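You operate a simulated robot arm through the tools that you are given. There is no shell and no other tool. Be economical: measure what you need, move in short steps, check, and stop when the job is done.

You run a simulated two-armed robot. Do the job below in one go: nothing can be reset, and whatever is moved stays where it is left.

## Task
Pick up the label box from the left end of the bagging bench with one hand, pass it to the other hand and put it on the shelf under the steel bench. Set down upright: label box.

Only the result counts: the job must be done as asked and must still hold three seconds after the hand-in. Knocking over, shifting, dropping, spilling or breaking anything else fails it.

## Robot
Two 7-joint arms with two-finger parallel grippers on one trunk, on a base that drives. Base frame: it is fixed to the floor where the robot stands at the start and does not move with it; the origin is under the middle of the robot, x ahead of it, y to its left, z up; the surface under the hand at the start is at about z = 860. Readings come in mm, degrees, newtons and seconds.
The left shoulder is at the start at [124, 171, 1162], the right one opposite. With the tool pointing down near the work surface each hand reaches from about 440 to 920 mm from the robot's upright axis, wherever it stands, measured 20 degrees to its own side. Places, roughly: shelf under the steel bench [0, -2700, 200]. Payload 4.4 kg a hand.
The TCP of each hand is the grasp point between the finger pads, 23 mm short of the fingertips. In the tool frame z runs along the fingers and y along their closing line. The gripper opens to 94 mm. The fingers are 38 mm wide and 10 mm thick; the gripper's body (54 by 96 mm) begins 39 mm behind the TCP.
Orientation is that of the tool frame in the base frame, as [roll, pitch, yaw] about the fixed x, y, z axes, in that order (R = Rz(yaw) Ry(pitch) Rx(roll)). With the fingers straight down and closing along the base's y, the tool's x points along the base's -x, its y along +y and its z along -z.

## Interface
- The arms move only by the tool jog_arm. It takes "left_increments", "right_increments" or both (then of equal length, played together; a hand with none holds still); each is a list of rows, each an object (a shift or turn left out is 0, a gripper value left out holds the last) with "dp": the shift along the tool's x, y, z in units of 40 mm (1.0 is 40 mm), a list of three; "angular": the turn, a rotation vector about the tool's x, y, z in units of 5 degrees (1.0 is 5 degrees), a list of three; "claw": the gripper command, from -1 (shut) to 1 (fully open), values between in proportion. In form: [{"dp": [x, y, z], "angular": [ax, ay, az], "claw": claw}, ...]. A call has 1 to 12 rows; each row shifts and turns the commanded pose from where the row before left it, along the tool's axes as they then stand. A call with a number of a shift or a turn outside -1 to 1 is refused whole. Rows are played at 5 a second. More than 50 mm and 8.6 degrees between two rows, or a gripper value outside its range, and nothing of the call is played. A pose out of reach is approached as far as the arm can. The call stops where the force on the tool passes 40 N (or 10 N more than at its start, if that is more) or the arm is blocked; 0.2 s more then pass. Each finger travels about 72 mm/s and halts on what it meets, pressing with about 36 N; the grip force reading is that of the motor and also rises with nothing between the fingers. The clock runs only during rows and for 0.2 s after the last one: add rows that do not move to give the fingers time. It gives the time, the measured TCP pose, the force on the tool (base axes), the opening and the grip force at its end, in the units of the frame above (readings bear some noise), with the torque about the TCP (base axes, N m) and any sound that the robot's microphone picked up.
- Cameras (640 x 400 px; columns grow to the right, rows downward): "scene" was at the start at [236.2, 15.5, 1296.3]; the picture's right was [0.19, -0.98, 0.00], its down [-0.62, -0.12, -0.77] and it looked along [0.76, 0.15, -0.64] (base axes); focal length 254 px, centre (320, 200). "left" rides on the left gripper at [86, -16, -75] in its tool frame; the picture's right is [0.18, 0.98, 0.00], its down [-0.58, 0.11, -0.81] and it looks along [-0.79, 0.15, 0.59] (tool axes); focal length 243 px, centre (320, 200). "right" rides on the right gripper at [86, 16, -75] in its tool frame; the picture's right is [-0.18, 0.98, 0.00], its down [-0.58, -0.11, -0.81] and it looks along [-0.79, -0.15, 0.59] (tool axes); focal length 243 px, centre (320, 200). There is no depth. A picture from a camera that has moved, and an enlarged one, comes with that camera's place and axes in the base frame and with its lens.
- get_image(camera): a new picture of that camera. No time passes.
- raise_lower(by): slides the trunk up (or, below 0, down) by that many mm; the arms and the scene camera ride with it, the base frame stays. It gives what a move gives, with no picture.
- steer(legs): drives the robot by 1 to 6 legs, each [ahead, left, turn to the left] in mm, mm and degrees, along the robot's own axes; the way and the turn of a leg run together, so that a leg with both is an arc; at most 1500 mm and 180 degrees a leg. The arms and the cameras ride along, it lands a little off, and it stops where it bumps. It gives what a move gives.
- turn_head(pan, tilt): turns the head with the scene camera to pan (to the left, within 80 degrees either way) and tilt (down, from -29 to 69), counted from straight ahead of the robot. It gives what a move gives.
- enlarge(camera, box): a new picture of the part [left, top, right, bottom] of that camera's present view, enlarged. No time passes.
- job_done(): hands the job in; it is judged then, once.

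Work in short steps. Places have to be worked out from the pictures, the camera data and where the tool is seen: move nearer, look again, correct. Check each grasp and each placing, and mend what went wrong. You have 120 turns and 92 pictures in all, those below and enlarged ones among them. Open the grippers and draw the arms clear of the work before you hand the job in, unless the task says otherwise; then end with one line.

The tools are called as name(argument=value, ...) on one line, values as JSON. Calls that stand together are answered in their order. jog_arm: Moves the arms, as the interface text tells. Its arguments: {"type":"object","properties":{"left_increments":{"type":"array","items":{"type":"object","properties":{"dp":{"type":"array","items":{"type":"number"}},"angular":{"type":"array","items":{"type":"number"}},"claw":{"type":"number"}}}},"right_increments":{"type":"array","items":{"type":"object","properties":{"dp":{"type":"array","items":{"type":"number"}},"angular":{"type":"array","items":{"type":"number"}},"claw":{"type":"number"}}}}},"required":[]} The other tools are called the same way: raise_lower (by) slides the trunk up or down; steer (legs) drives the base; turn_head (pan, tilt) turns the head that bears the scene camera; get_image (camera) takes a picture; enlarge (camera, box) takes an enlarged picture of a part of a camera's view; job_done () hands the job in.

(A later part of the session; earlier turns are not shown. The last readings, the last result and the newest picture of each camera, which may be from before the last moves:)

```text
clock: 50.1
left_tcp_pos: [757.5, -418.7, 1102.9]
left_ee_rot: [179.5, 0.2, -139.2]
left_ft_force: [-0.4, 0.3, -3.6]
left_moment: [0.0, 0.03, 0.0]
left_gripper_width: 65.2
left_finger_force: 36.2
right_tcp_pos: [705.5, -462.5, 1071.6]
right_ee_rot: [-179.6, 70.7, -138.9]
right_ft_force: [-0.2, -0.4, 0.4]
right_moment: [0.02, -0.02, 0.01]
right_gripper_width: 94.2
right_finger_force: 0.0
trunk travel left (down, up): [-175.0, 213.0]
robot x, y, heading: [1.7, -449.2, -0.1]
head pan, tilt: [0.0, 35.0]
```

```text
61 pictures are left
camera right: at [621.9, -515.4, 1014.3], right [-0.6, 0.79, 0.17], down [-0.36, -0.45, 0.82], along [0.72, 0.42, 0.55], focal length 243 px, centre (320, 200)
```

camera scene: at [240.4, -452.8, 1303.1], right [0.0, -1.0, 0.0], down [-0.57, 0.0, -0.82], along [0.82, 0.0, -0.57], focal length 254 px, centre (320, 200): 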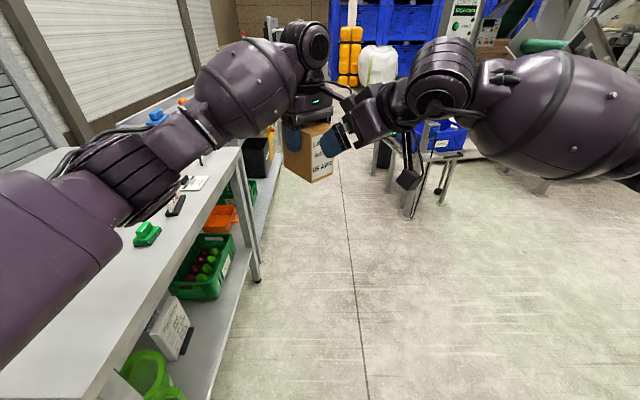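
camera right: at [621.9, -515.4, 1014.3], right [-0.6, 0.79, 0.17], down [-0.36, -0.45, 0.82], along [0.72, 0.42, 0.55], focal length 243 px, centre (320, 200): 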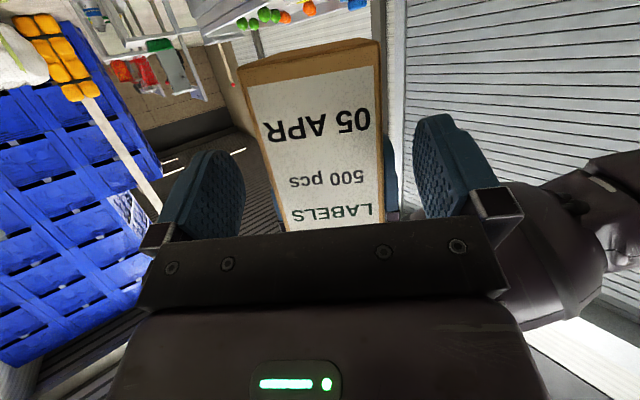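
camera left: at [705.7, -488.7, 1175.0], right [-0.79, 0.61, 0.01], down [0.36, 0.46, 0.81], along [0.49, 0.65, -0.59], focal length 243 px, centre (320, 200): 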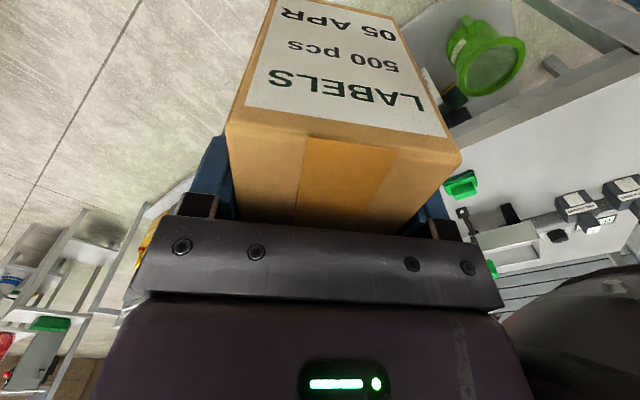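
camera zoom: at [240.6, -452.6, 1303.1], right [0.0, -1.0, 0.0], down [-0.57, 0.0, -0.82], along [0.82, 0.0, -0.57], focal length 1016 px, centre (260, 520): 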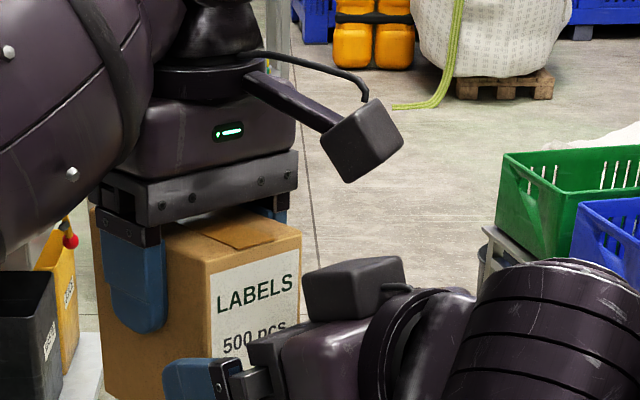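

Clearance is good. I'll advance the last 44 mm.

jog_arm(right_increments=[{"dp": [0, 0, 0.3]}, {"dp": [0, 0, 0.3]}, {"dp": [0, 0, 0.3]}, {"dp": [0, 0, 0.2]}, {}])

get_image(camera="right")

get_image(camera="left")

```text
clock: 51.3
left_tcp_pos: [758.3, -418.4, 1102.2]
left_ee_rot: [179.5, 0.2, -139.1]
left_ft_force: [0.4, -0.6, -3.3]
left_moment: [-0.04, -0.01, 0.02]
left_gripper_width: 64.8
left_finger_force: 36.4
right_tcp_pos: [738.2, -435.1, 1056.6]
right_ee_rot: [-179.7, 70.7, -138.9]
right_ft_force: [0.4, -0.6, 0.1]
right_moment: [-0.03, -0.01, 0.02]
right_gripper_width: 93.9
right_finger_force: 0.0
trunk travel left (down, up): [-175.0, 213.0]
robot x, y, heading: [3.8, -448.6, -0.2]
head pan, tilt: [0.0, 35.0]
```

```text
60 pictures are left
camera right: at [653.5, -488.0, 999.8], right [-0.6, 0.78, 0.17], down [-0.36, -0.45, 0.82], along [0.72, 0.42, 0.55], focal length 243 px, centre (320, 200)
```

right: 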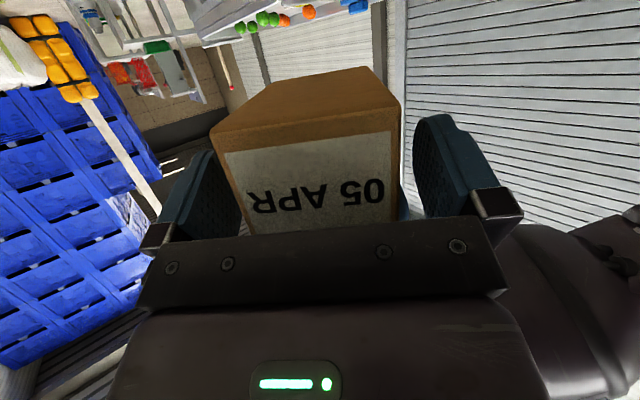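

```text
59 pictures are left
camera left: at [703.7, -488.3, 1176.1], right [-0.78, 0.62, 0.01], down [0.37, 0.45, 0.81], along [0.5, 0.64, -0.59], focal length 243 px, centre (320, 200)
```

left: 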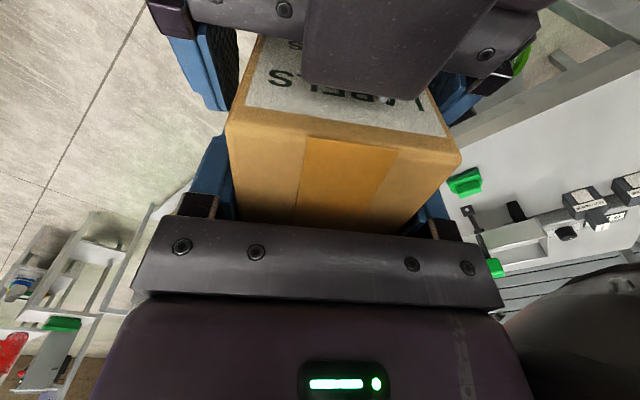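

The right fingers straddle the lower end of the box. I'll close the right gripper.

jog_arm(right_increments=[{"claw": 0.6}, {"claw": 0.45}, {"claw": -1}, {"claw": -1}, {"claw": -1}, {"claw": -1}])

```text
clock: 52.7
left_tcp_pos: [758.5, -417.8, 1102.3]
left_ee_rot: [179.5, 0.1, -139.2]
left_ft_force: [1.5, -1.1, -2.8]
left_moment: [-0.79, -0.71, -0.27]
left_gripper_width: 64.8
left_finger_force: 36.1
right_tcp_pos: [737.8, -435.2, 1056.8]
right_ee_rot: [-179.9, 70.7, -139.3]
right_ft_force: [-0.7, -0.4, 0.9]
right_moment: [0.75, 0.67, 0.23]
right_gripper_width: 65.1
right_finger_force: 36.1
trunk travel left (down, up): [-175.0, 213.0]
robot x, y, heading: [-2.2, -451.9, 0.1]
head pan, tilt: [0.0, 35.0]
```

The right hand holds at 65 mm with 36 N, and the forces are small. I'll open the left and draw it straight up.

jog_arm(left_increments=[{"claw": -0.2}, {"claw": 0.3}, {"claw": 1}, {"claw": 1}, {"claw": 1}, {"dp": [0, 0, -0.3]}, {"dp": [0, 0, -0.6]}, {"dp": [0, 0, -0.9]}, {"dp": [0, 0, -0.9]}, {"dp": [0, 0, -0.3]}, {}])

get_image(camera="left")

get_image(camera="scene")

```text
clock: 55.1
left_tcp_pos: [759.6, -419.9, 1222.6]
left_ee_rot: [179.5, 0.2, -139.2]
left_ft_force: [-0.6, 0.6, 0.6]
left_moment: [0.02, 0.02, 0.0]
left_gripper_width: 93.8
left_finger_force: 0.1
right_tcp_pos: [739.2, -434.9, 1055.8]
right_ee_rot: [-179.6, 70.6, -139.1]
right_ft_force: [-0.1, -0.3, 0.1]
right_moment: [-0.09, 0.08, 0.01]
right_gripper_width: 64.8
right_finger_force: 36.0
trunk travel left (down, up): [-175.0, 213.0]
robot x, y, heading: [0.2, -453.1, 0.2]
head pan, tilt: [0.0, 35.0]
```

```text
58 pictures are left
camera left: at [704.5, -489.9, 1296.1], right [-0.78, 0.62, 0.01], down [0.37, 0.45, 0.81], along [0.5, 0.64, -0.59], focal length 243 px, centre (320, 200)
```

left: 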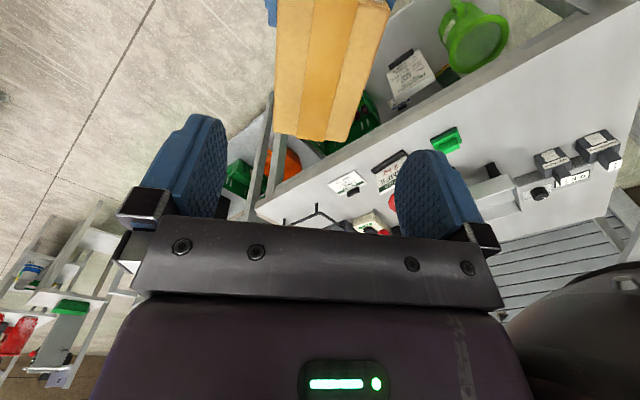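

```text
57 pictures are left
camera scene: at [240.9, -452.5, 1302.9], right [0.0, -1.0, 0.0], down [-0.57, 0.0, -0.82], along [0.82, 0.0, -0.57], focal length 254 px, centre (320, 200)
```

scene: 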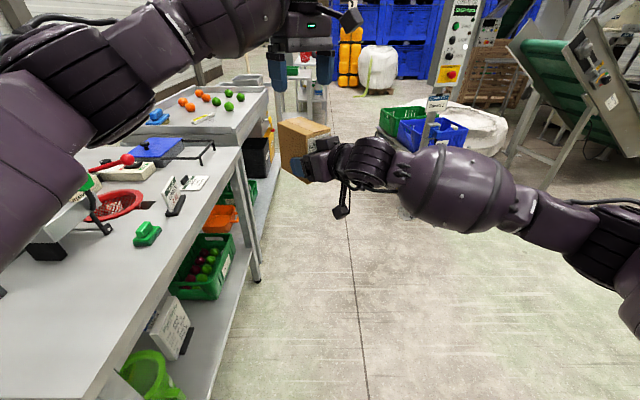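

The handover succeeded and the box is in the right hand alone. Now I'll swing the left hand clear and square the right hand forward.

jog_arm(left_increments=[{"dp": [0, 0, -0.5]}, {"dp": [0, 0, -0.5]}, {"angular": [0, 0, 1]}, {"angular": [0, 0, 1]}, {"angular": [0, 0, 1]}, {"angular": [0, 0, 1]}, {"angular": [0, 0, 1]}, {"angular": [0, 0, 1]}, {"angular": [0, 0, 1]}, {"angular": [0, 0, 1]}, {"dp": [0.9, 0.8, 0]}, {"dp": [0.9, 0.8, 0]}], right_increments=[{}, {}, {"angular": [0.854, 0, 0.3]}, {"angular": [0.854, 0, 0.3]}, {"angular": [0.854, 0, 0.3]}, {"angular": [0.854, 0, 0.3]}, {"angular": [0.854, 0, 0.3]}, {"angular": [0.854, 0, 0.3]}, {"angular": [0.854, 0, 0.3]}, {"angular": [0.854, 0, 0.3]}, {"angular": [0.854, 0, 0.3]}, {}])

jog_arm(left_increments=[{"dp": [0.9, 0.8, 0]}, {"dp": [0.9, 0.8, 0]}, {"dp": [0.9, 0.8, 0]}, {"dp": [0.9, 0.8, 0]}, {}, {}], right_increments=[{"dp": [0.166, -0.85, -0.472]}, {"dp": [0.166, -0.85, -0.472]}, {"dp": [0.166, -0.85, -0.472]}, {"dp": [0.166, -0.85, -0.472]}, {"dp": [0.166, -0.85, -0.472]}, {"dp": [0.166, -0.85, -0.472]}])

turn_head(pan=-70, tilt=25)

get_image(camera="scene")

```text
clock: 57.7
left_tcp_pos: [683.6, -357.2, 1263.1]
left_ee_rot: [179.5, -0.2, -179.1]
left_ft_force: [0.4, -0.2, -0.1]
left_moment: [0.01, -0.02, 0.01]
left_gripper_width: 93.9
left_finger_force: 0.1
right_tcp_pos: [738.1, -436.1, 1057.2]
right_ee_rot: [-179.6, 70.6, -152.4]
right_ft_force: [-0.5, 0.6, 0.0]
right_moment: [-0.09, 0.1, -0.01]
right_gripper_width: 64.7
right_finger_force: 36.2
right hand out of reach, approached as far as the arm can: row 6, 7, 8, 9, 10, 11
trunk travel left (down, up): [-175.0, 213.0]
robot x, y, heading: [1.6, -452.1, -0.1]
head pan, tilt: [0.0, 35.0]
```

```text
clock: 59.1
left_tcp_pos: [538.9, -231.2, 1265.0]
left_ee_rot: [179.5, -0.1, -179.2]
left_ft_force: [0.2, -0.6, 0.6]
left_moment: [0.02, 0.0, 0.01]
left_gripper_width: 93.8
left_finger_force: 0.1
right_tcp_pos: [722.9, -672.7, 1058.6]
right_ee_rot: [-179.8, 70.8, -152.5]
right_ft_force: [-0.1, -0.3, -3.3]
right_moment: [-0.01, 0.1, 0.03]
right_gripper_width: 64.8
right_finger_force: 36.1
trunk travel left (down, up): [-175.0, 213.0]
robot x, y, heading: [3.1, -455.7, -0.1]
head pan, tilt: [0.0, 35.0]
```

```text
clock: 60.5
left_tcp_pos: [538.8, -230.1, 1264.6]
left_ee_rot: [179.5, -0.2, -179.2]
left_ft_force: [0.4, -0.8, 0.3]
left_moment: [0.02, 0.0, -0.02]
left_gripper_width: 94.0
left_finger_force: 0.0
right_tcp_pos: [724.6, -671.7, 1057.9]
right_ee_rot: [-179.8, 70.6, -152.7]
right_ft_force: [-0.3, 0.6, -3.0]
right_moment: [-0.02, 0.09, 0.0]
right_gripper_width: 64.6
right_finger_force: 35.8
trunk travel left (down, up): [-175.0, 213.0]
robot x, y, heading: [-2.0, -451.2, -0.0]
head pan, tilt: [-70.0, 25.0]
```

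```text
56 pictures are left
camera scene: at [184.3, -539.1, 1318.7], right [-0.94, -0.34, 0.0], down [-0.14, 0.4, -0.91], along [0.31, -0.85, -0.42], focal length 254 px, centre (320, 200)
```

scene: 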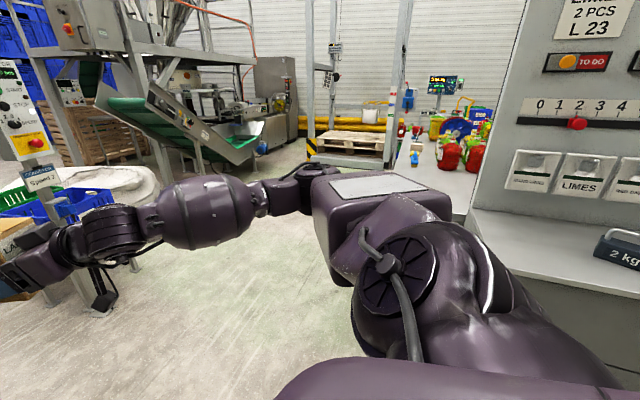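

The handover holds: the right hand reads a weight of 3.3 N. I'll drive ahead 600 mm, clear of the drawer desk, and turn right to face the steel bench area.

steer(legs=[[600, 0, 0], [0, 0, -90]])

turn_head(pan=-25, tilt=25)

get_image(camera="scene")

```text
clock: 67.8
left_tcp_pos: [820.6, -992.6, 1263.9]
left_ee_rot: [179.5, -0.2, 90.8]
left_ft_force: [0.6, -0.4, 0.1]
left_moment: [0.0, 0.0, -0.02]
left_gripper_width: 94.3
left_finger_force: 0.0
right_tcp_pos: [379.3, -1178.2, 1057.8]
right_ee_rot: [-179.9, 70.6, 117.3]
right_ft_force: [-0.7, -0.4, -3.2]
right_moment: [0.08, 0.03, 0.0]
right_gripper_width: 64.7
right_finger_force: 35.7
trunk travel left (down, up): [-175.0, 213.0]
robot x, y, heading: [602.5, -450.4, -89.9]
head pan, tilt: [-70.0, 25.0]
```

```text
clock: 68.9
left_tcp_pos: [820.6, -991.2, 1264.6]
left_ee_rot: [179.5, -0.3, 90.8]
left_ft_force: [-0.8, 0.1, 0.5]
left_moment: [-0.05, -0.02, -0.01]
left_gripper_width: 93.7
left_finger_force: 0.0
right_tcp_pos: [380.2, -1176.9, 1057.3]
right_ee_rot: [-179.8, 70.5, 117.3]
right_ft_force: [-0.2, -0.1, -3.0]
right_moment: [0.07, 0.02, 0.01]
right_gripper_width: 64.6
right_finger_force: 35.8
trunk travel left (down, up): [-175.0, 213.0]
robot x, y, heading: [598.5, -452.6, -90.3]
head pan, tilt: [-25.0, 25.0]
```

```text
55 pictures are left
camera scene: at [560.4, -690.1, 1318.7], right [-0.91, 0.42, 0.0], down [0.18, 0.38, -0.91], along [-0.38, -0.82, -0.42], focal length 254 px, centre (320, 200)
```

scene: 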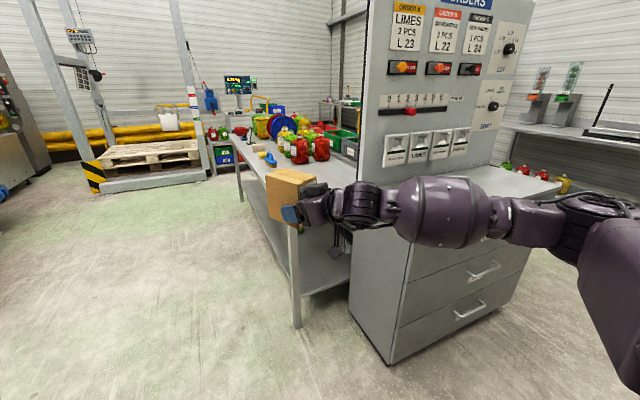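

The steel bench's open side faces +x: its front edge is at x≈250 and it runs from y≈-1700 to -3500, with a shelf near the floor. I'll drive to about (1150, -2700) and turn to face it.

steer(legs=[[0, 550, 0], [1100, 0, 0], [1150, 0, 0], [0, 0, -90]])

turn_head(pan=0, tilt=35)

get_image(camera="scene")

```text
clock: 88.7
left_tcp_pos: [623.4, -2937.9, 1263.6]
left_ee_rot: [179.5, -0.2, 1.3]
left_ft_force: [-0.3, 0.3, 0.4]
left_moment: [0.03, 0.0, 0.02]
left_gripper_width: 94.3
left_finger_force: 0.1
right_tcp_pos: [433.6, -2498.1, 1058.2]
right_ee_rot: [-179.8, 70.6, 27.9]
right_ft_force: [0.3, -0.6, -3.0]
right_moment: [0.02, -0.12, 0.0]
right_gripper_width: 64.7
right_finger_force: 35.6
trunk travel left (down, up): [-175.0, 213.0]
robot x, y, heading: [1159.8, -2708.1, -179.2]
head pan, tilt: [-25.0, 25.0]
```

```text
clock: 89.6
left_tcp_pos: [622.0, -2937.1, 1264.6]
left_ee_rot: [179.5, -0.3, 1.4]
left_ft_force: [-0.6, -0.4, -0.5]
left_moment: [-0.01, -0.02, 0.0]
left_gripper_width: 93.8
left_finger_force: 0.0
right_tcp_pos: [431.6, -2498.7, 1056.8]
right_ee_rot: [-179.8, 70.6, 28.0]
right_ft_force: [0.6, 0.9, -3.8]
right_moment: [0.01, -0.05, 0.0]
right_gripper_width: 64.7
right_finger_force: 36.3
trunk travel left (down, up): [-175.0, 213.0]
robot x, y, heading: [1159.3, -2708.6, -179.4]
head pan, tilt: [0.0, 35.0]
```

```text
54 pictures are left
camera scene: at [918.4, -2713.8, 1303.0], right [-0.01, 1.0, 0.0], down [0.57, 0.01, -0.82], along [-0.82, -0.01, -0.57], focal length 254 px, centre (320, 200)
```

scene: 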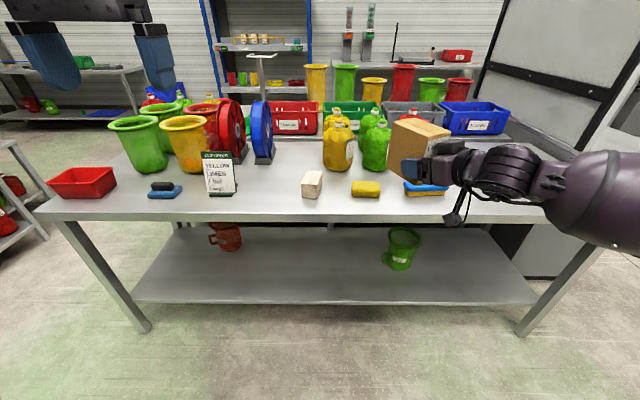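

The bench is in full view. Its top is at about z≈750 with the front at x≈250, and the shelf edge is near x≈172. The stretch around y=-2650 is empty, with a green jug at y≈-2290 and a red one at y≈-3250. I'll square the right wrist, draw the hand in, and lower the trunk.

jog_arm(right_increments=[{"angular": [0.863, 0, 0.304]}, {"angular": [0.863, 0, 0.304]}, {"angular": [0.863, 0, 0.304]}, {"angular": [0.863, 0, 0.304]}, {"angular": [0.863, 0, 0.304]}, {"angular": [0.863, 0, 0.304]}, {"dp": [0.3, 0, -0.85]}, {"dp": [0.3, 0, -0.85]}, {"dp": [0.3, 0, -0.85]}, {}])

raise_lower(by=-174)

get_image(camera="scene")

```text
clock: 91.8
left_tcp_pos: [622.2, -2936.6, 1264.3]
left_ee_rot: [179.5, -0.1, 1.4]
left_ft_force: [-0.3, 0.4, -0.4]
left_moment: [-0.01, -0.03, -0.01]
left_gripper_width: 93.9
left_finger_force: 0.0
right_tcp_pos: [542.3, -2457.9, 1047.7]
right_ee_rot: [-180.0, 70.3, 7.2]
right_ft_force: [0.2, 0.5, -3.6]
right_moment: [0.0, -0.12, 0.01]
right_gripper_width: 64.8
right_finger_force: 36.2
right hand out of reach, approached as far as the arm can: row 5, 6, 7, 8
trunk travel left (down, up): [-175.0, 213.0]
robot x, y, heading: [1159.1, -2714.3, -179.2]
head pan, tilt: [0.0, 35.0]
```

```text
clock: 93.8
left_tcp_pos: [623.8, -2937.7, 1092.1]
left_ee_rot: [179.5, -0.3, 1.4]
left_ft_force: [0.9, 0.8, -0.3]
left_moment: [-0.03, 0.02, -0.01]
left_gripper_width: 93.9
left_finger_force: 0.1
right_tcp_pos: [542.8, -2459.4, 715.2]
right_ee_rot: [176.3, 49.0, 4.0]
right_ft_force: [0.1, 0.3, -2.8]
right_moment: [0.01, -0.11, -0.01]
right_gripper_width: 64.7
right_finger_force: 35.7
trunk travel left (down, up): [-1.0, 387.0]
robot x, y, heading: [1162.3, -2709.2, -179.4]
head pan, tilt: [0.0, 35.0]
```

```text
53 pictures are left
camera scene: at [765.6, -2715.5, 1092.8], right [-0.01, 1.0, 0.0], down [0.57, 0.01, -0.82], along [-0.82, -0.01, -0.57], focal length 254 px, centre (320, 200)
```

scene: 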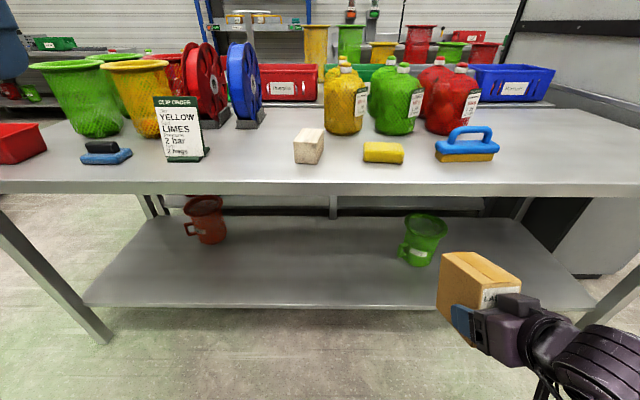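

Lowering the trunk also tipped the right hand: it is now at z=715 with pitch 49, so the box is about 21° nose-down. There is clear space around it. I'll level it again by pitching back to 70 and check the reach.

jog_arm(right_increments=[{"angular": [0, -0.88, 0]}, {"angular": [0, -0.88, 0]}, {"angular": [0, -0.88, 0]}, {"angular": [0, -0.88, 0]}, {"angular": [0, -0.8, 0]}, {}])

get_image(camera="scene")

```text
clock: 95.2
left_tcp_pos: [622.1, -2937.7, 1090.1]
left_ee_rot: [179.5, -0.1, 1.4]
left_ft_force: [0.4, -0.2, 0.2]
left_moment: [-0.02, -0.02, -0.01]
left_gripper_width: 94.1
left_finger_force: 0.1
right_tcp_pos: [542.1, -2459.0, 714.7]
right_ee_rot: [176.3, 48.9, 4.1]
right_ft_force: [-1.0, -0.1, -2.7]
right_moment: [-0.02, -0.12, 0.02]
right_gripper_width: 64.5
right_finger_force: 36.4
right hand out of reach, approached as far as the arm can: row 1, 2, 3, 4, 5
trunk travel left (down, up): [-1.0, 387.0]
robot x, y, heading: [1160.7, -2712.3, -179.2]
head pan, tilt: [0.0, 35.0]
```

```text
52 pictures are left
camera scene: at [765.1, -2715.5, 1092.4], right [-0.01, 1.0, 0.0], down [0.57, 0.01, -0.82], along [-0.82, -0.01, -0.57], focal length 254 px, centre (320, 200)
```

scene: 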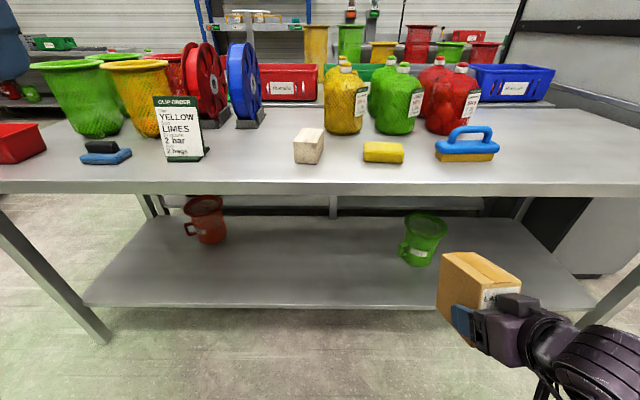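

The wrist is at its limit this close to the body. I'll back the robot 300 mm for room, reach further out, and try to level again.

steer(legs=[[-300, 0, 0]])

jog_arm(right_increments=[{"dp": [-0.656, 0, 0.755]}, {"dp": [-0.656, 0, 0.755]}, {"dp": [-0.656, 0, 0.755]}, {"dp": [-0.656, 0, 0.755]}, {"angular": [0, -0.88, 0]}, {"angular": [0, -0.88, 0]}, {"angular": [0, -0.88, 0]}, {"angular": [0, -0.88, 0]}, {"angular": [0, -0.8, 0]}, {}])

get_image(camera="scene")

```text
clock: 97.2
left_tcp_pos: [922.7, -2933.8, 1091.2]
left_ee_rot: [179.6, -0.2, 1.2]
left_ft_force: [0.0, -0.5, -0.2]
left_moment: [0.01, 0.03, -0.03]
left_gripper_width: 94.0
left_finger_force: 0.2
right_tcp_pos: [843.2, -2453.7, 714.2]
right_ee_rot: [176.2, 48.8, 3.9]
right_ft_force: [-0.2, 0.0, -3.8]
right_moment: [0.02, -0.12, 0.0]
right_gripper_width: 64.8
right_finger_force: 36.2
trunk travel left (down, up): [-1.0, 387.0]
robot x, y, heading: [1457.2, -2707.5, -179.7]
head pan, tilt: [0.0, 35.0]
```

```text
clock: 99.4
left_tcp_pos: [921.8, -2933.4, 1090.1]
left_ee_rot: [179.6, -0.2, 1.2]
left_ft_force: [0.2, -0.3, 0.7]
left_moment: [0.03, 0.02, -0.01]
left_gripper_width: 94.1
left_finger_force: 0.0
right_tcp_pos: [685.4, -2472.3, 714.0]
right_ee_rot: [175.5, 55.4, 3.1]
right_ft_force: [-0.3, -0.1, -2.9]
right_moment: [0.0, -0.12, -0.03]
right_gripper_width: 64.8
right_finger_force: 35.9
right hand out of reach, approached as far as the arm can: row 7, 8, 9
trunk travel left (down, up): [-1.0, 387.0]
robot x, y, heading: [1460.0, -2709.2, -179.4]
head pan, tilt: [0.0, 35.0]
```

```text
51 pictures are left
camera scene: at [1065.5, -2711.8, 1092.4], right [-0.01, 1.0, 0.0], down [0.57, 0.0, -0.82], along [-0.82, -0.01, -0.57], focal length 254 px, centre (320, 200)
```

scene: 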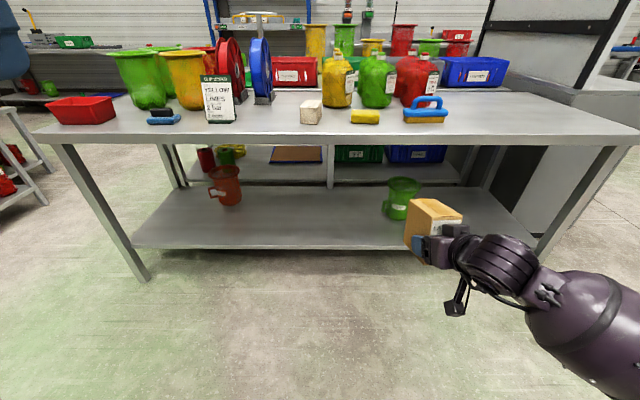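

The wrist limits how flat I can hold it at low height. Over open floor, I'll go down to z≈300 and see what pitch the arm allows there.

jog_arm(right_increments=[{"dp": [0.68, 0, 0.478]}, {"dp": [0.68, 0, 0.478]}, {"dp": [0.68, 0, 0.478]}, {"dp": [0.68, 0, 0.478]}, {"dp": [0.68, 0, 0.478]}, {"dp": [0.68, 0, 0.478]}, {"dp": [0.68, 0, 0.478]}, {"dp": [0.68, 0, 0.478]}, {"dp": [0.68, 0, 0.478]}, {"dp": [0.68, 0, 0.478]}, {"dp": [0.68, 0, 0.478]}, {"dp": [0.68, 0, 0.478]}])

get_image(camera="scene")

```text
clock: 102.0
left_tcp_pos: [922.4, -2934.5, 1089.7]
left_ee_rot: [179.5, -0.3, 1.2]
left_ft_force: [-0.3, 0.7, 0.1]
left_moment: [0.0, 0.0, 0.0]
left_gripper_width: 94.0
left_finger_force: 0.1
right_tcp_pos: [706.9, -2433.4, 624.3]
right_ee_rot: [175.4, 55.3, 3.1]
right_ft_force: [-0.1, -0.1, -3.3]
right_moment: [0.02, -0.13, -0.03]
right_gripper_width: 64.9
right_finger_force: 35.8
right hand out of reach, approached as far as the arm can: row 1, 2, 3, 4, 5, 6, 7, 8, 9, 10, 11, 12
trunk travel left (down, up): [-1.0, 387.0]
robot x, y, heading: [1457.1, -2707.3, -179.6]
head pan, tilt: [0.0, 35.0]
```

```text
50 pictures are left
camera scene: at [1065.5, -2711.8, 1092.4], right [-0.01, 1.0, 0.0], down [0.57, 0.0, -0.82], along [-0.82, -0.01, -0.57], focal length 254 px, centre (320, 200)
```

scene: 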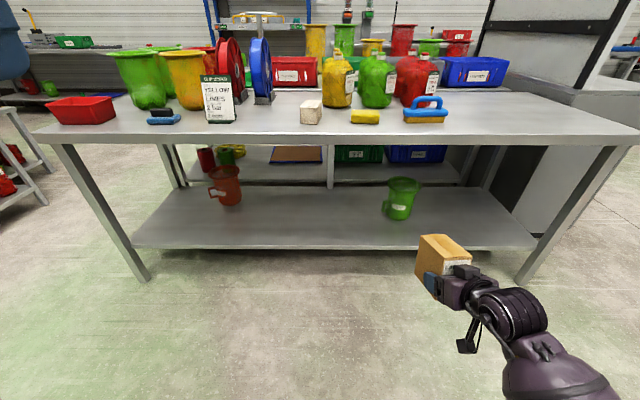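

The arm keeps the orientation but stops at z=624, so lower down the hand must point more steeply. I'll test 60° below horizontal, still over open floor, and then descend.

jog_arm(right_increments=[{"angular": [0, 1, 0]}, {"angular": [0, 1, 0]}, {"angular": [0, 1, 0]}, {"angular": [0, 1, 0]}, {"angular": [0, 1, 0]}, {"dp": [0.45, 0, 0.78]}, {"dp": [0.45, 0, 0.78]}, {"dp": [0.45, 0, 0.78]}, {"dp": [0.45, 0, 0.78]}, {"dp": [0.45, 0, 0.78]}, {"dp": [0.45, 0, 0.78]}, {"dp": [0.45, 0, 0.78]}])

get_image(camera="scene")

```text
clock: 104.6
left_tcp_pos: [922.1, -2933.2, 1088.9]
left_ee_rot: [179.5, -0.1, 1.2]
left_ft_force: [0.2, -0.4, 0.5]
left_moment: [0.0, 0.01, 0.01]
left_gripper_width: 94.2
left_finger_force: 0.3
right_tcp_pos: [706.2, -2443.4, 371.2]
right_ee_rot: [177.1, 30.5, 5.3]
right_ft_force: [-0.2, -1.0, -3.4]
right_moment: [0.04, -0.15, -0.01]
right_gripper_width: 64.6
right_finger_force: 36.3
trunk travel left (down, up): [-1.0, 387.0]
robot x, y, heading: [1460.1, -2709.2, -179.7]
head pan, tilt: [0.0, 35.0]
```

```text
49 pictures are left
camera scene: at [1065.2, -2711.8, 1092.2], right [-0.01, 1.0, 0.0], down [0.57, 0.0, -0.82], along [-0.82, -0.01, -0.57], focal length 254 px, centre (320, 200)
```

scene: 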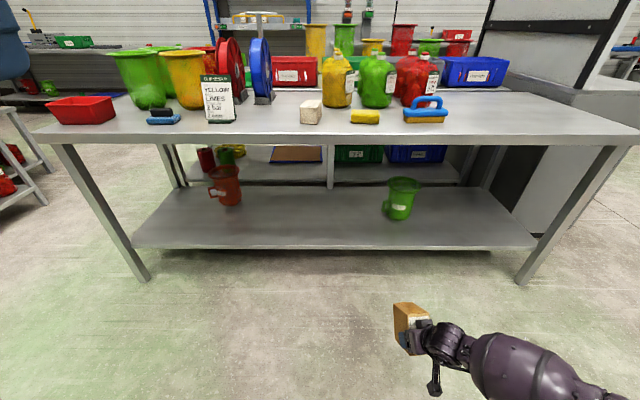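

At 60° it reaches z=371 easily. I'll go down another 90 mm and find the flattest pitch possible there.

jog_arm(right_increments=[{"dp": [0.45, 0, 0.78]}, {"dp": [0.45, 0, 0.78]}, {"dp": [0.3, 0, 0.52]}, {"angular": [0, -1, 0]}, {"angular": [0, -1, 0]}, {"angular": [0, -1, 0]}, {"angular": [0, -1, 0]}, {"angular": [0, -1, 0]}, {"angular": [0, -1, 0]}])

```text
clock: 106.6
left_tcp_pos: [921.9, -2932.7, 1089.7]
left_ee_rot: [179.5, -0.2, 1.2]
left_ft_force: [0.6, -0.6, 0.4]
left_moment: [0.02, -0.02, 0.02]
left_gripper_width: 94.0
left_finger_force: 0.0
right_tcp_pos: [706.0, -2447.4, 275.6]
right_ee_rot: [175.0, 60.3, 2.4]
right_ft_force: [0.8, 0.0, -3.4]
right_moment: [0.06, -0.11, 0.02]
right_gripper_width: 64.7
right_finger_force: 36.6
trunk travel left (down, up): [-1.0, 387.0]
robot x, y, heading: [1456.2, -2707.2, -179.5]
head pan, tilt: [0.0, 35.0]
```

At z=275 a flat pitch of 60 is reachable after all. I'll finish levelling to 70.6 and see.

jog_arm(right_increments=[{"angular": [0, -1, 0]}, {"angular": [0, -1, 0]}, {}])

get_image(camera="scene")

get_image(camera="right")

```text
clock: 107.4
left_tcp_pos: [922.9, -2934.4, 1089.8]
left_ee_rot: [179.5, -0.2, 1.3]
left_ft_force: [-0.1, -1.1, 0.4]
left_moment: [0.03, 0.01, -0.05]
left_gripper_width: 93.8
left_finger_force: 0.1
right_tcp_pos: [706.5, -2448.5, 279.8]
right_ee_rot: [172.5, 70.4, -0.2]
right_ft_force: [-0.8, -0.3, -3.3]
right_moment: [-0.02, -0.13, -0.01]
right_gripper_width: 65.2
right_finger_force: 35.8
right hand out of reach, approached as far as the arm can: row 2
trunk travel left (down, up): [-1.0, 387.0]
robot x, y, heading: [1460.2, -2710.7, -179.5]
head pan, tilt: [0.0, 35.0]
```

```text
48 pictures are left
camera scene: at [1065.5, -2711.8, 1092.4], right [-0.01, 1.0, 0.0], down [0.57, 0.0, -0.82], along [-0.82, -0.01, -0.57], focal length 254 px, centre (320, 200)
```

scene: 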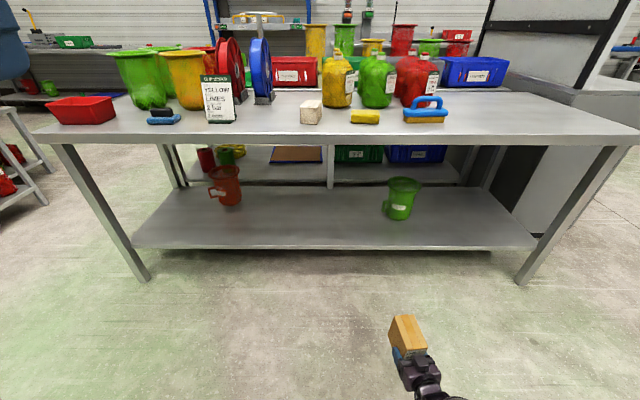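

```text
47 pictures are left
camera right: at [808.1, -2455.8, 223.4], right [0.05, -0.97, 0.22], down [0.55, 0.21, 0.81], along [-0.84, 0.07, 0.54], focal length 243 px, centre (320, 200)
```

right: 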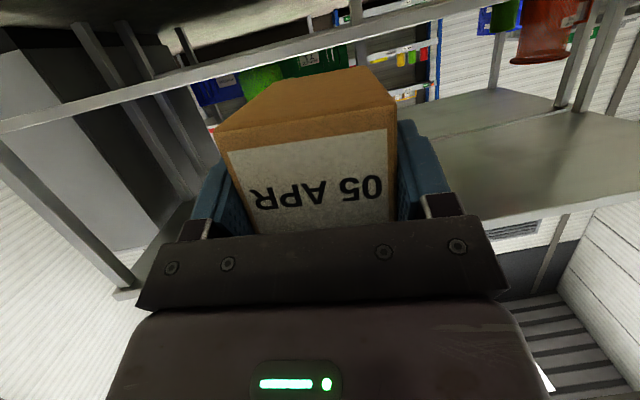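

The box is nearly level and reachable at z=280. I'll zoom the right camera on the shelf's front edge to measure its height.

enlarge(camera="right", box=[60, 0, 300, 130])

enlarge(camera="scene", box=[240, 160, 440, 270])

```text
2.67 times, centred on (180, 65) of right
camera zoom: at [808.1, -2455.8, 223.4], right [0.05, -0.97, 0.22], down [0.55, 0.21, 0.81], along [-0.84, 0.07, 0.54], focal length 647 px, centre (693, 560)
```

zoom: 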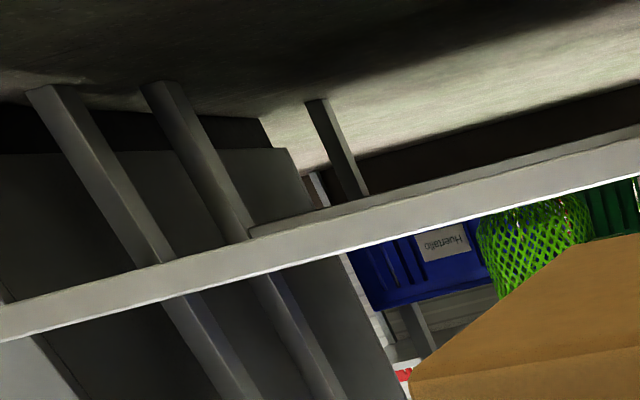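

```text
3.20 times, centred on (340, 215) of scene
camera zoom: at [1065.5, -2711.8, 1092.4], right [-0.01, 1.0, 0.0], down [0.57, 0.0, -0.82], along [-0.82, -0.01, -0.57], focal length 812 px, centre (256, 152)
```

zoom: 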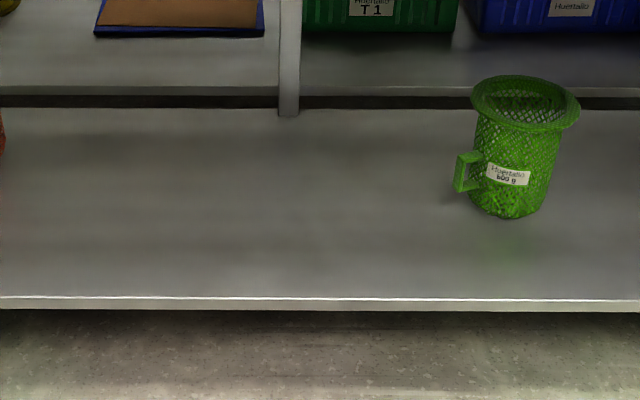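

The shelf top comes out at z≈240 with its front edge at x≈217. The hand must rise before driving in, since the box bottom is at about 246 now. I'll correct the small sideways tilt, raise 45 mm, move clear of the green jug, and drive most of the way.

jog_arm(right_increments=[{"angular": [0, 0, -0.54]}, {"dp": [-0.53, 0, -0.19]}, {"dp": [-0.53, 0, -0.19]}, {}])

steer(legs=[[0, 170, 0], [330, 0, 0]])

turn_head(pan=-15, tilt=50)

get_image(camera="scene")

get_image(camera="right")

```text
clock: 108.4
left_tcp_pos: [922.0, -2933.6, 1090.9]
left_ee_rot: [179.5, -0.2, 1.1]
left_ft_force: [0.1, -0.1, 0.7]
left_moment: [-0.04, -0.01, 0.0]
left_gripper_width: 94.3
left_finger_force: 0.0
right_tcp_pos: [706.4, -2443.8, 278.3]
right_ee_rot: [-179.9, 70.5, 7.8]
right_ft_force: [0.8, 0.1, -3.6]
right_moment: [0.0, -0.07, -0.02]
right_gripper_width: 64.8
right_finger_force: 36.5
right hand out of reach, approached as far as the arm can: row 1, 2, 3
trunk travel left (down, up): [-1.0, 387.0]
robot x, y, heading: [1461.0, -2707.8, -179.8]
head pan, tilt: [0.0, 35.0]
```

```text
clock: 112.3
left_tcp_pos: [594.9, -3107.6, 1090.0]
left_ee_rot: [179.5, -0.1, 1.4]
left_ft_force: [0.3, 0.3, 0.0]
left_moment: [0.03, -0.01, -0.02]
left_gripper_width: 94.1
left_finger_force: 0.0
right_tcp_pos: [378.0, -2619.9, 278.4]
right_ee_rot: [-179.9, 70.6, 7.9]
right_ft_force: [-0.7, 0.3, -3.5]
right_moment: [0.06, -0.09, 0.01]
right_gripper_width: 64.6
right_finger_force: 36.1
trunk travel left (down, up): [-1.0, 387.0]
robot x, y, heading: [1133.1, -2881.1, -179.2]
head pan, tilt: [0.0, 35.0]
```

```text
clock: 113.1
left_tcp_pos: [596.8, -3107.2, 1090.9]
left_ee_rot: [179.4, -0.2, 1.5]
left_ft_force: [1.0, 0.3, -0.8]
left_moment: [0.01, -0.02, 0.03]
left_gripper_width: 93.9
left_finger_force: 0.1
right_tcp_pos: [378.0, -2619.9, 278.1]
right_ee_rot: [-179.9, 70.5, 7.8]
right_ft_force: [0.0, 0.1, -3.1]
right_moment: [-0.02, -0.16, 0.01]
right_gripper_width: 64.8
right_finger_force: 35.9
trunk travel left (down, up): [-1.0, 387.0]
robot x, y, heading: [1133.2, -2879.9, -179.5]
head pan, tilt: [-15.0, 50.0]
```

```text
44 pictures are left
camera scene: at [751.7, -2865.4, 1070.7], right [0.25, 0.97, 0.0], down [0.74, -0.19, -0.64], along [-0.62, 0.16, -0.77], focal length 254 px, centre (320, 200)
```

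scene: 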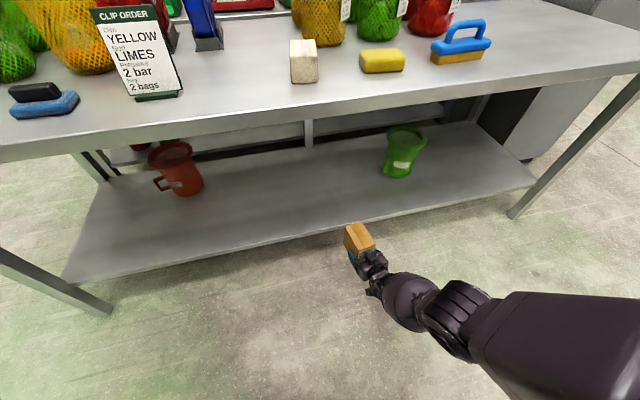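

```text
43 pictures are left
camera right: at [479.7, -2622.1, 221.6], right [0.07, -0.98, 0.17], down [0.55, 0.18, 0.82], along [-0.83, 0.03, 0.55], focal length 243 px, centre (320, 200)
```

right: 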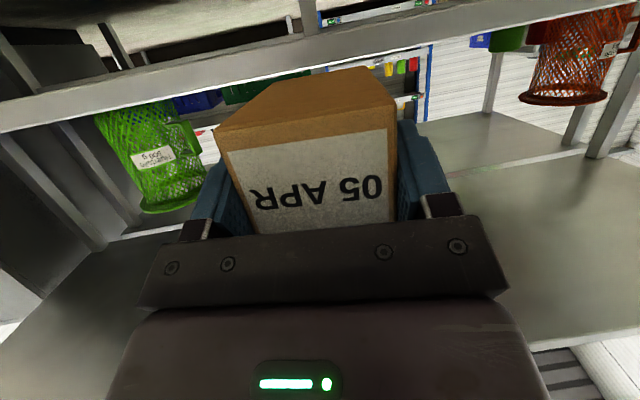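

The shelf top reads z≈243, level with the box bottom now, and the upward move was refused at this reach. I'll back off 130 mm, extend the arm to free the wrist, then raise.

steer(legs=[[-130, 0, 0]])

jog_arm(right_increments=[{"dp": [-0.25, 0, 0.7]}, {"dp": [-0.25, 0, 0.7]}, {"dp": [-0.25, 0, 0.7]}, {"dp": [-0.47, 0, -0.165]}, {"dp": [-0.47, 0, -0.165]}, {}])

```text
clock: 114.4
left_tcp_pos: [727.1, -3106.7, 1091.2]
left_ee_rot: [179.5, -0.2, 1.3]
left_ft_force: [0.2, 0.2, -0.1]
left_moment: [0.01, 0.01, -0.04]
left_gripper_width: 94.1
left_finger_force: 0.2
right_tcp_pos: [509.3, -2617.7, 279.1]
right_ee_rot: [-180.0, 70.6, 8.0]
right_ft_force: [0.0, 0.7, -3.1]
right_moment: [0.04, -0.11, -0.02]
right_gripper_width: 64.8
right_finger_force: 36.0
trunk travel left (down, up): [-1.0, 387.0]
robot x, y, heading: [1266.6, -2880.1, -179.5]
head pan, tilt: [-15.0, 50.0]
```

```text
clock: 115.8
left_tcp_pos: [726.5, -3106.6, 1089.7]
left_ee_rot: [179.6, -0.1, 1.4]
left_ft_force: [0.8, -0.8, 0.1]
left_moment: [0.01, 0.02, 0.01]
left_gripper_width: 94.2
left_finger_force: 0.1
right_tcp_pos: [509.4, -2618.3, 278.5]
right_ee_rot: [-179.9, 70.4, 7.9]
right_ft_force: [0.0, -0.5, -2.8]
right_moment: [-0.01, -0.12, 0.01]
right_gripper_width: 64.7
right_finger_force: 36.0
right hand out of reach, approached as far as the arm can: row 1, 2, 3, 4, 5
trunk travel left (down, up): [-1.0, 387.0]
robot x, y, heading: [1261.1, -2882.9, -179.5]
head pan, tilt: [-15.0, 50.0]
```

The arm is boxed in at exactly this pose. I'll let the box dip 10° nose-down, which gave free motion before, and raise to about 325. Once over the shelf I'll lower and level it, since that level pose at z≈279 is known to be reachable.

jog_arm(right_increments=[{"angular": [0, 1, 0]}, {"angular": [0, 1, 0]}, {"dp": [-0.43, 0, -0.25]}, {"dp": [-0.43, 0, -0.25]}, {"dp": [-0.3, 0, -0.17]}, {}])

```text
clock: 117.2
left_tcp_pos: [726.1, -3106.1, 1089.6]
left_ee_rot: [179.5, -0.1, 1.3]
left_ft_force: [0.3, 0.0, 0.0]
left_moment: [-0.02, 0.0, 0.0]
left_gripper_width: 94.1
left_finger_force: 0.0
right_tcp_pos: [495.8, -2590.3, 318.0]
right_ee_rot: [179.2, 60.5, 7.5]
right_ft_force: [0.6, 0.0, -3.4]
right_moment: [0.03, -0.12, 0.01]
right_gripper_width: 64.7
right_finger_force: 36.4
right hand out of reach, approached as far as the arm can: row 1, 3, 4, 5
trunk travel left (down, up): [-1.0, 387.0]
robot x, y, heading: [1263.2, -2876.7, -179.3]
head pan, tilt: [-15.0, 50.0]
```

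The TCP is at z=318 with the box nose bottom near 272, clear of the 243 shelf. I'll drive in 325 mm and look.

steer(legs=[[325, 0, 0]])

get_image(camera="scene")

get_image(camera="right")

```text
clock: 119.3
left_tcp_pos: [400.5, -3109.6, 1089.2]
left_ee_rot: [179.5, -0.2, 1.4]
left_ft_force: [0.9, 0.7, 0.0]
left_moment: [0.04, -0.04, 0.01]
left_gripper_width: 93.9
left_finger_force: 0.0
right_tcp_pos: [171.1, -2594.6, 317.9]
right_ee_rot: [179.2, 60.4, 7.4]
right_ft_force: [0.1, 0.1, -4.1]
right_moment: [-0.02, -0.08, 0.05]
right_gripper_width: 64.7
right_finger_force: 36.0
trunk travel left (down, up): [-1.0, 387.0]
robot x, y, heading: [941.1, -2887.2, -179.3]
head pan, tilt: [-15.0, 50.0]
```

```text
42 pictures are left
camera scene: at [557.1, -2867.8, 1070.5], right [0.25, 0.97, 0.0], down [0.74, -0.19, -0.64], along [-0.62, 0.16, -0.77], focal length 254 px, centre (320, 200)
```

scene: 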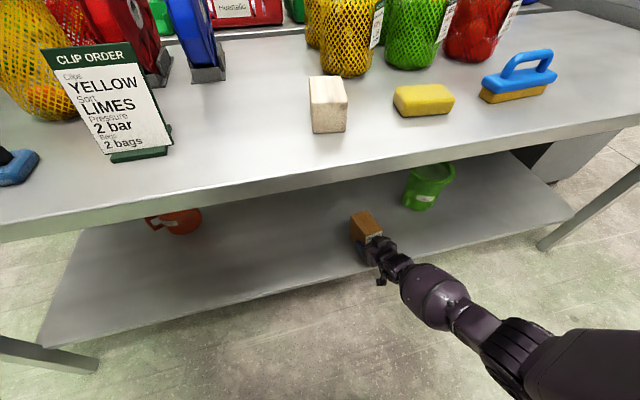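

```text
41 pictures are left
camera right: at [281.2, -2595.8, 278.5], right [0.05, -0.98, 0.17], down [0.39, 0.17, 0.9], along [-0.92, 0.02, 0.4], focal length 243 px, centre (320, 200)
```

right: 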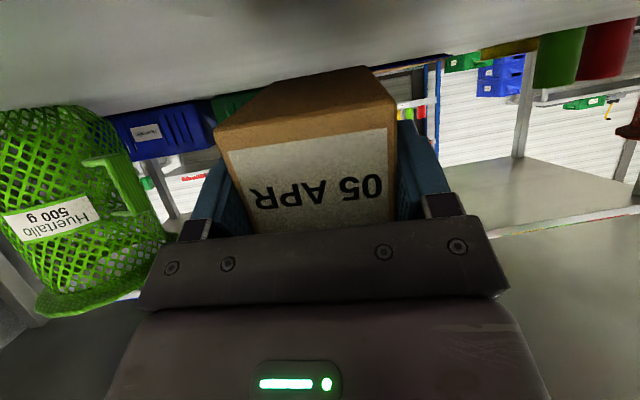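

The box is over the shelf with its near face about 25 mm inside the edge and well clear of the jug. I'll lower to about 294 and nudge 8 mm deeper.

jog_arm(right_increments=[{"dp": [0.17, 0, 0.32]}, {"dp": [0.25, 0, 0.15]}, {}])

```text
clock: 120.1
left_tcp_pos: [403.7, -3109.9, 1090.3]
left_ee_rot: [179.4, -0.2, 1.4]
left_ft_force: [-0.5, 0.1, 0.6]
left_moment: [-0.01, -0.03, 0.0]
left_gripper_width: 94.2
left_finger_force: 0.1
right_tcp_pos: [162.4, -2595.7, 295.5]
right_ee_rot: [179.3, 60.6, 7.6]
right_ft_force: [-0.4, 0.7, 6.4]
right_moment: [0.26, 0.71, -0.02]
right_gripper_width: 64.6
right_finger_force: 35.8
trunk travel left (down, up): [-1.0, 387.0]
robot x, y, heading: [939.9, -2885.8, -179.1]
head pan, tilt: [-15.0, 50.0]
```

The nose has touched down lightly, with about +10 N change. I'll level the box by pitching back up 10°.

jog_arm(right_increments=[{"angular": [0, -0.7, 0]}, {"dp": [0.1, 0, 0.05], "angular": [0, -0.7, 0]}, {"dp": [0.1, 0, 0.04], "angular": [0, -0.6, 0]}, {}])

get_image(camera="right")

```text
clock: 121.1
left_tcp_pos: [402.1, -3109.8, 1090.3]
left_ee_rot: [179.5, -0.2, 1.3]
left_ft_force: [1.2, 0.0, 0.7]
left_moment: [0.03, 0.01, 0.05]
left_gripper_width: 93.8
left_finger_force: 0.0
right_tcp_pos: [167.7, -2596.0, 292.2]
right_ee_rot: [178.8, 70.4, 7.0]
right_ft_force: [-0.2, 0.0, -2.6]
right_moment: [0.03, -0.11, -0.01]
right_gripper_width: 65.0
right_finger_force: 35.8
right hand out of reach, approached as far as the arm can: row 3
trunk travel left (down, up): [-1.0, 387.0]
robot x, y, heading: [939.0, -2882.4, -179.5]
head pan, tilt: [-15.0, 50.0]
```

```text
40 pictures are left
camera right: at [268.6, -2598.1, 236.4], right [0.08, -0.98, 0.18], down [0.54, 0.19, 0.82], along [-0.84, 0.03, 0.55], focal length 243 px, centre (320, 200)
```

right: 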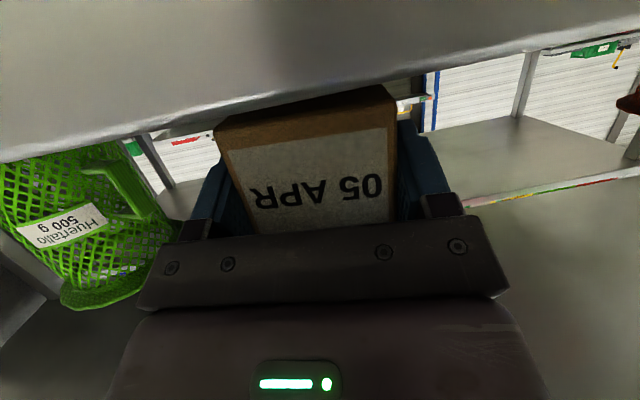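

The box is level at pitch 70.4, with its bottom about 12 mm above the shelf and the camera block outside the edge. I'll lower in small steps until contact.

jog_arm(right_increments=[{"dp": [0.094, 0, 0.034]}, {"dp": [0.094, 0, 0.034]}, {}])

jog_arm(right_increments=[{"dp": [0.07, 0, 0.025]}, {}])

```text
clock: 121.9
left_tcp_pos: [401.0, -3111.3, 1091.0]
left_ee_rot: [179.5, -0.2, 1.4]
left_ft_force: [0.6, -0.1, -0.6]
left_moment: [-0.04, 0.01, -0.01]
left_gripper_width: 94.3
left_finger_force: 0.1
right_tcp_pos: [167.8, -2595.2, 289.0]
right_ee_rot: [178.9, 70.4, 7.2]
right_ft_force: [-0.5, -1.0, -2.9]
right_moment: [-0.01, -0.1, 0.01]
right_gripper_width: 64.7
right_finger_force: 36.1
right hand out of reach, approached as far as the arm can: row 2
trunk travel left (down, up): [-1.0, 387.0]
robot x, y, heading: [940.6, -2880.3, -179.4]
head pan, tilt: [-15.0, 50.0]
```

```text
clock: 122.5
left_tcp_pos: [401.8, -3110.6, 1089.6]
left_ee_rot: [179.6, -0.2, 1.4]
left_ft_force: [0.3, 0.3, 0.5]
left_moment: [0.0, 0.0, 0.0]
left_gripper_width: 94.1
left_finger_force: 0.1
right_tcp_pos: [167.0, -2595.8, 290.3]
right_ee_rot: [178.9, 70.5, 7.2]
right_ft_force: [0.0, 0.7, -2.4]
right_moment: [0.0, -0.07, 0.0]
right_gripper_width: 64.7
right_finger_force: 36.3
trunk travel left (down, up): [-1.0, 387.0]
robot x, y, heading: [939.1, -2880.2, -179.2]
head pan, tilt: [-15.0, 50.0]
```

Still no contact at z≈289. I'll continue lowering.

jog_arm(right_increments=[{"dp": [0.094, 0, 0.034]}, {"dp": [0.094, 0, 0.034]}, {"dp": [0.094, 0, 0.034]}, {}])

```text
clock: 123.5
left_tcp_pos: [401.3, -3109.6, 1090.9]
left_ee_rot: [179.5, -0.2, 1.4]
left_ft_force: [0.2, 0.4, -0.4]
left_moment: [0.01, -0.02, 0.0]
left_gripper_width: 93.9
left_finger_force: 0.1
right_tcp_pos: [166.6, -2595.9, 290.1]
right_ee_rot: [179.0, 70.5, 7.2]
right_ft_force: [-0.3, -1.1, -3.6]
right_moment: [-0.01, -0.08, 0.01]
right_gripper_width: 65.2
right_finger_force: 35.8
right hand out of reach, approached as far as the arm can: row 1, 2, 3
trunk travel left (down, up): [-1.0, 387.0]
robot x, y, heading: [937.0, -2882.1, -179.4]
head pan, tilt: [-15.0, 50.0]
```

Straight down is at the reach limit here. The earlier level pose was about 20 mm nearer the body. I'll retract the hand 20 mm, then drive forward 20 mm, keeping the box place.

jog_arm(right_increments=[{"dp": [0.08, 0, -0.235]}, {"dp": [0.08, 0, -0.235]}, {}])

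steer(legs=[[20, 0, 0]])

jog_arm(right_increments=[{"dp": [0.094, 0, 0.034]}, {"dp": [0.094, 0, 0.034]}, {}])

```text
clock: 124.3
left_tcp_pos: [401.8, -3108.4, 1090.8]
left_ee_rot: [179.5, -0.2, 1.3]
left_ft_force: [-0.3, -0.3, -0.2]
left_moment: [0.02, 0.03, 0.01]
left_gripper_width: 94.4
left_finger_force: 0.1
right_tcp_pos: [183.6, -2591.3, 283.4]
right_ee_rot: [178.8, 70.5, 7.1]
right_ft_force: [0.2, -0.6, -3.3]
right_moment: [0.02, -0.1, 0.01]
right_gripper_width: 64.8
right_finger_force: 35.8
right hand out of reach, approached as far as the arm can: row 1, 2
trunk travel left (down, up): [-1.0, 387.0]
robot x, y, heading: [939.4, -2883.2, -179.5]
head pan, tilt: [-15.0, 50.0]
```

```text
clock: 125.1
left_tcp_pos: [381.2, -3110.3, 1089.9]
left_ee_rot: [179.5, -0.2, 1.4]
left_ft_force: [-0.6, 0.7, 0.1]
left_moment: [0.0, 0.01, 0.05]
left_gripper_width: 94.2
left_finger_force: 0.0
right_tcp_pos: [162.8, -2593.4, 283.2]
right_ee_rot: [178.9, 70.3, 7.0]
right_ft_force: [-0.6, -0.2, -2.9]
right_moment: [0.0, -0.11, -0.04]
right_gripper_width: 64.8
right_finger_force: 35.9
trunk travel left (down, up): [-1.0, 387.0]
robot x, y, heading: [918.1, -2884.0, -179.5]
head pan, tilt: [-15.0, 50.0]
```

```text
clock: 125.9
left_tcp_pos: [381.1, -3111.1, 1091.5]
left_ee_rot: [179.4, -0.2, 1.4]
left_ft_force: [0.4, 0.0, -0.3]
left_moment: [0.01, 0.03, 0.02]
left_gripper_width: 93.9
left_finger_force: 0.0
right_tcp_pos: [164.3, -2591.6, 281.9]
right_ee_rot: [178.8, 70.5, 7.0]
right_ft_force: [-0.3, -1.4, 0.8]
right_moment: [0.07, 0.25, 0.07]
right_gripper_width: 64.6
right_finger_force: 35.6
right hand out of reach, approached as far as the arm can: row 1
trunk travel left (down, up): [-1.0, 387.0]
robot x, y, heading: [917.9, -2885.3, -179.3]
head pan, tilt: [-15.0, 50.0]
```

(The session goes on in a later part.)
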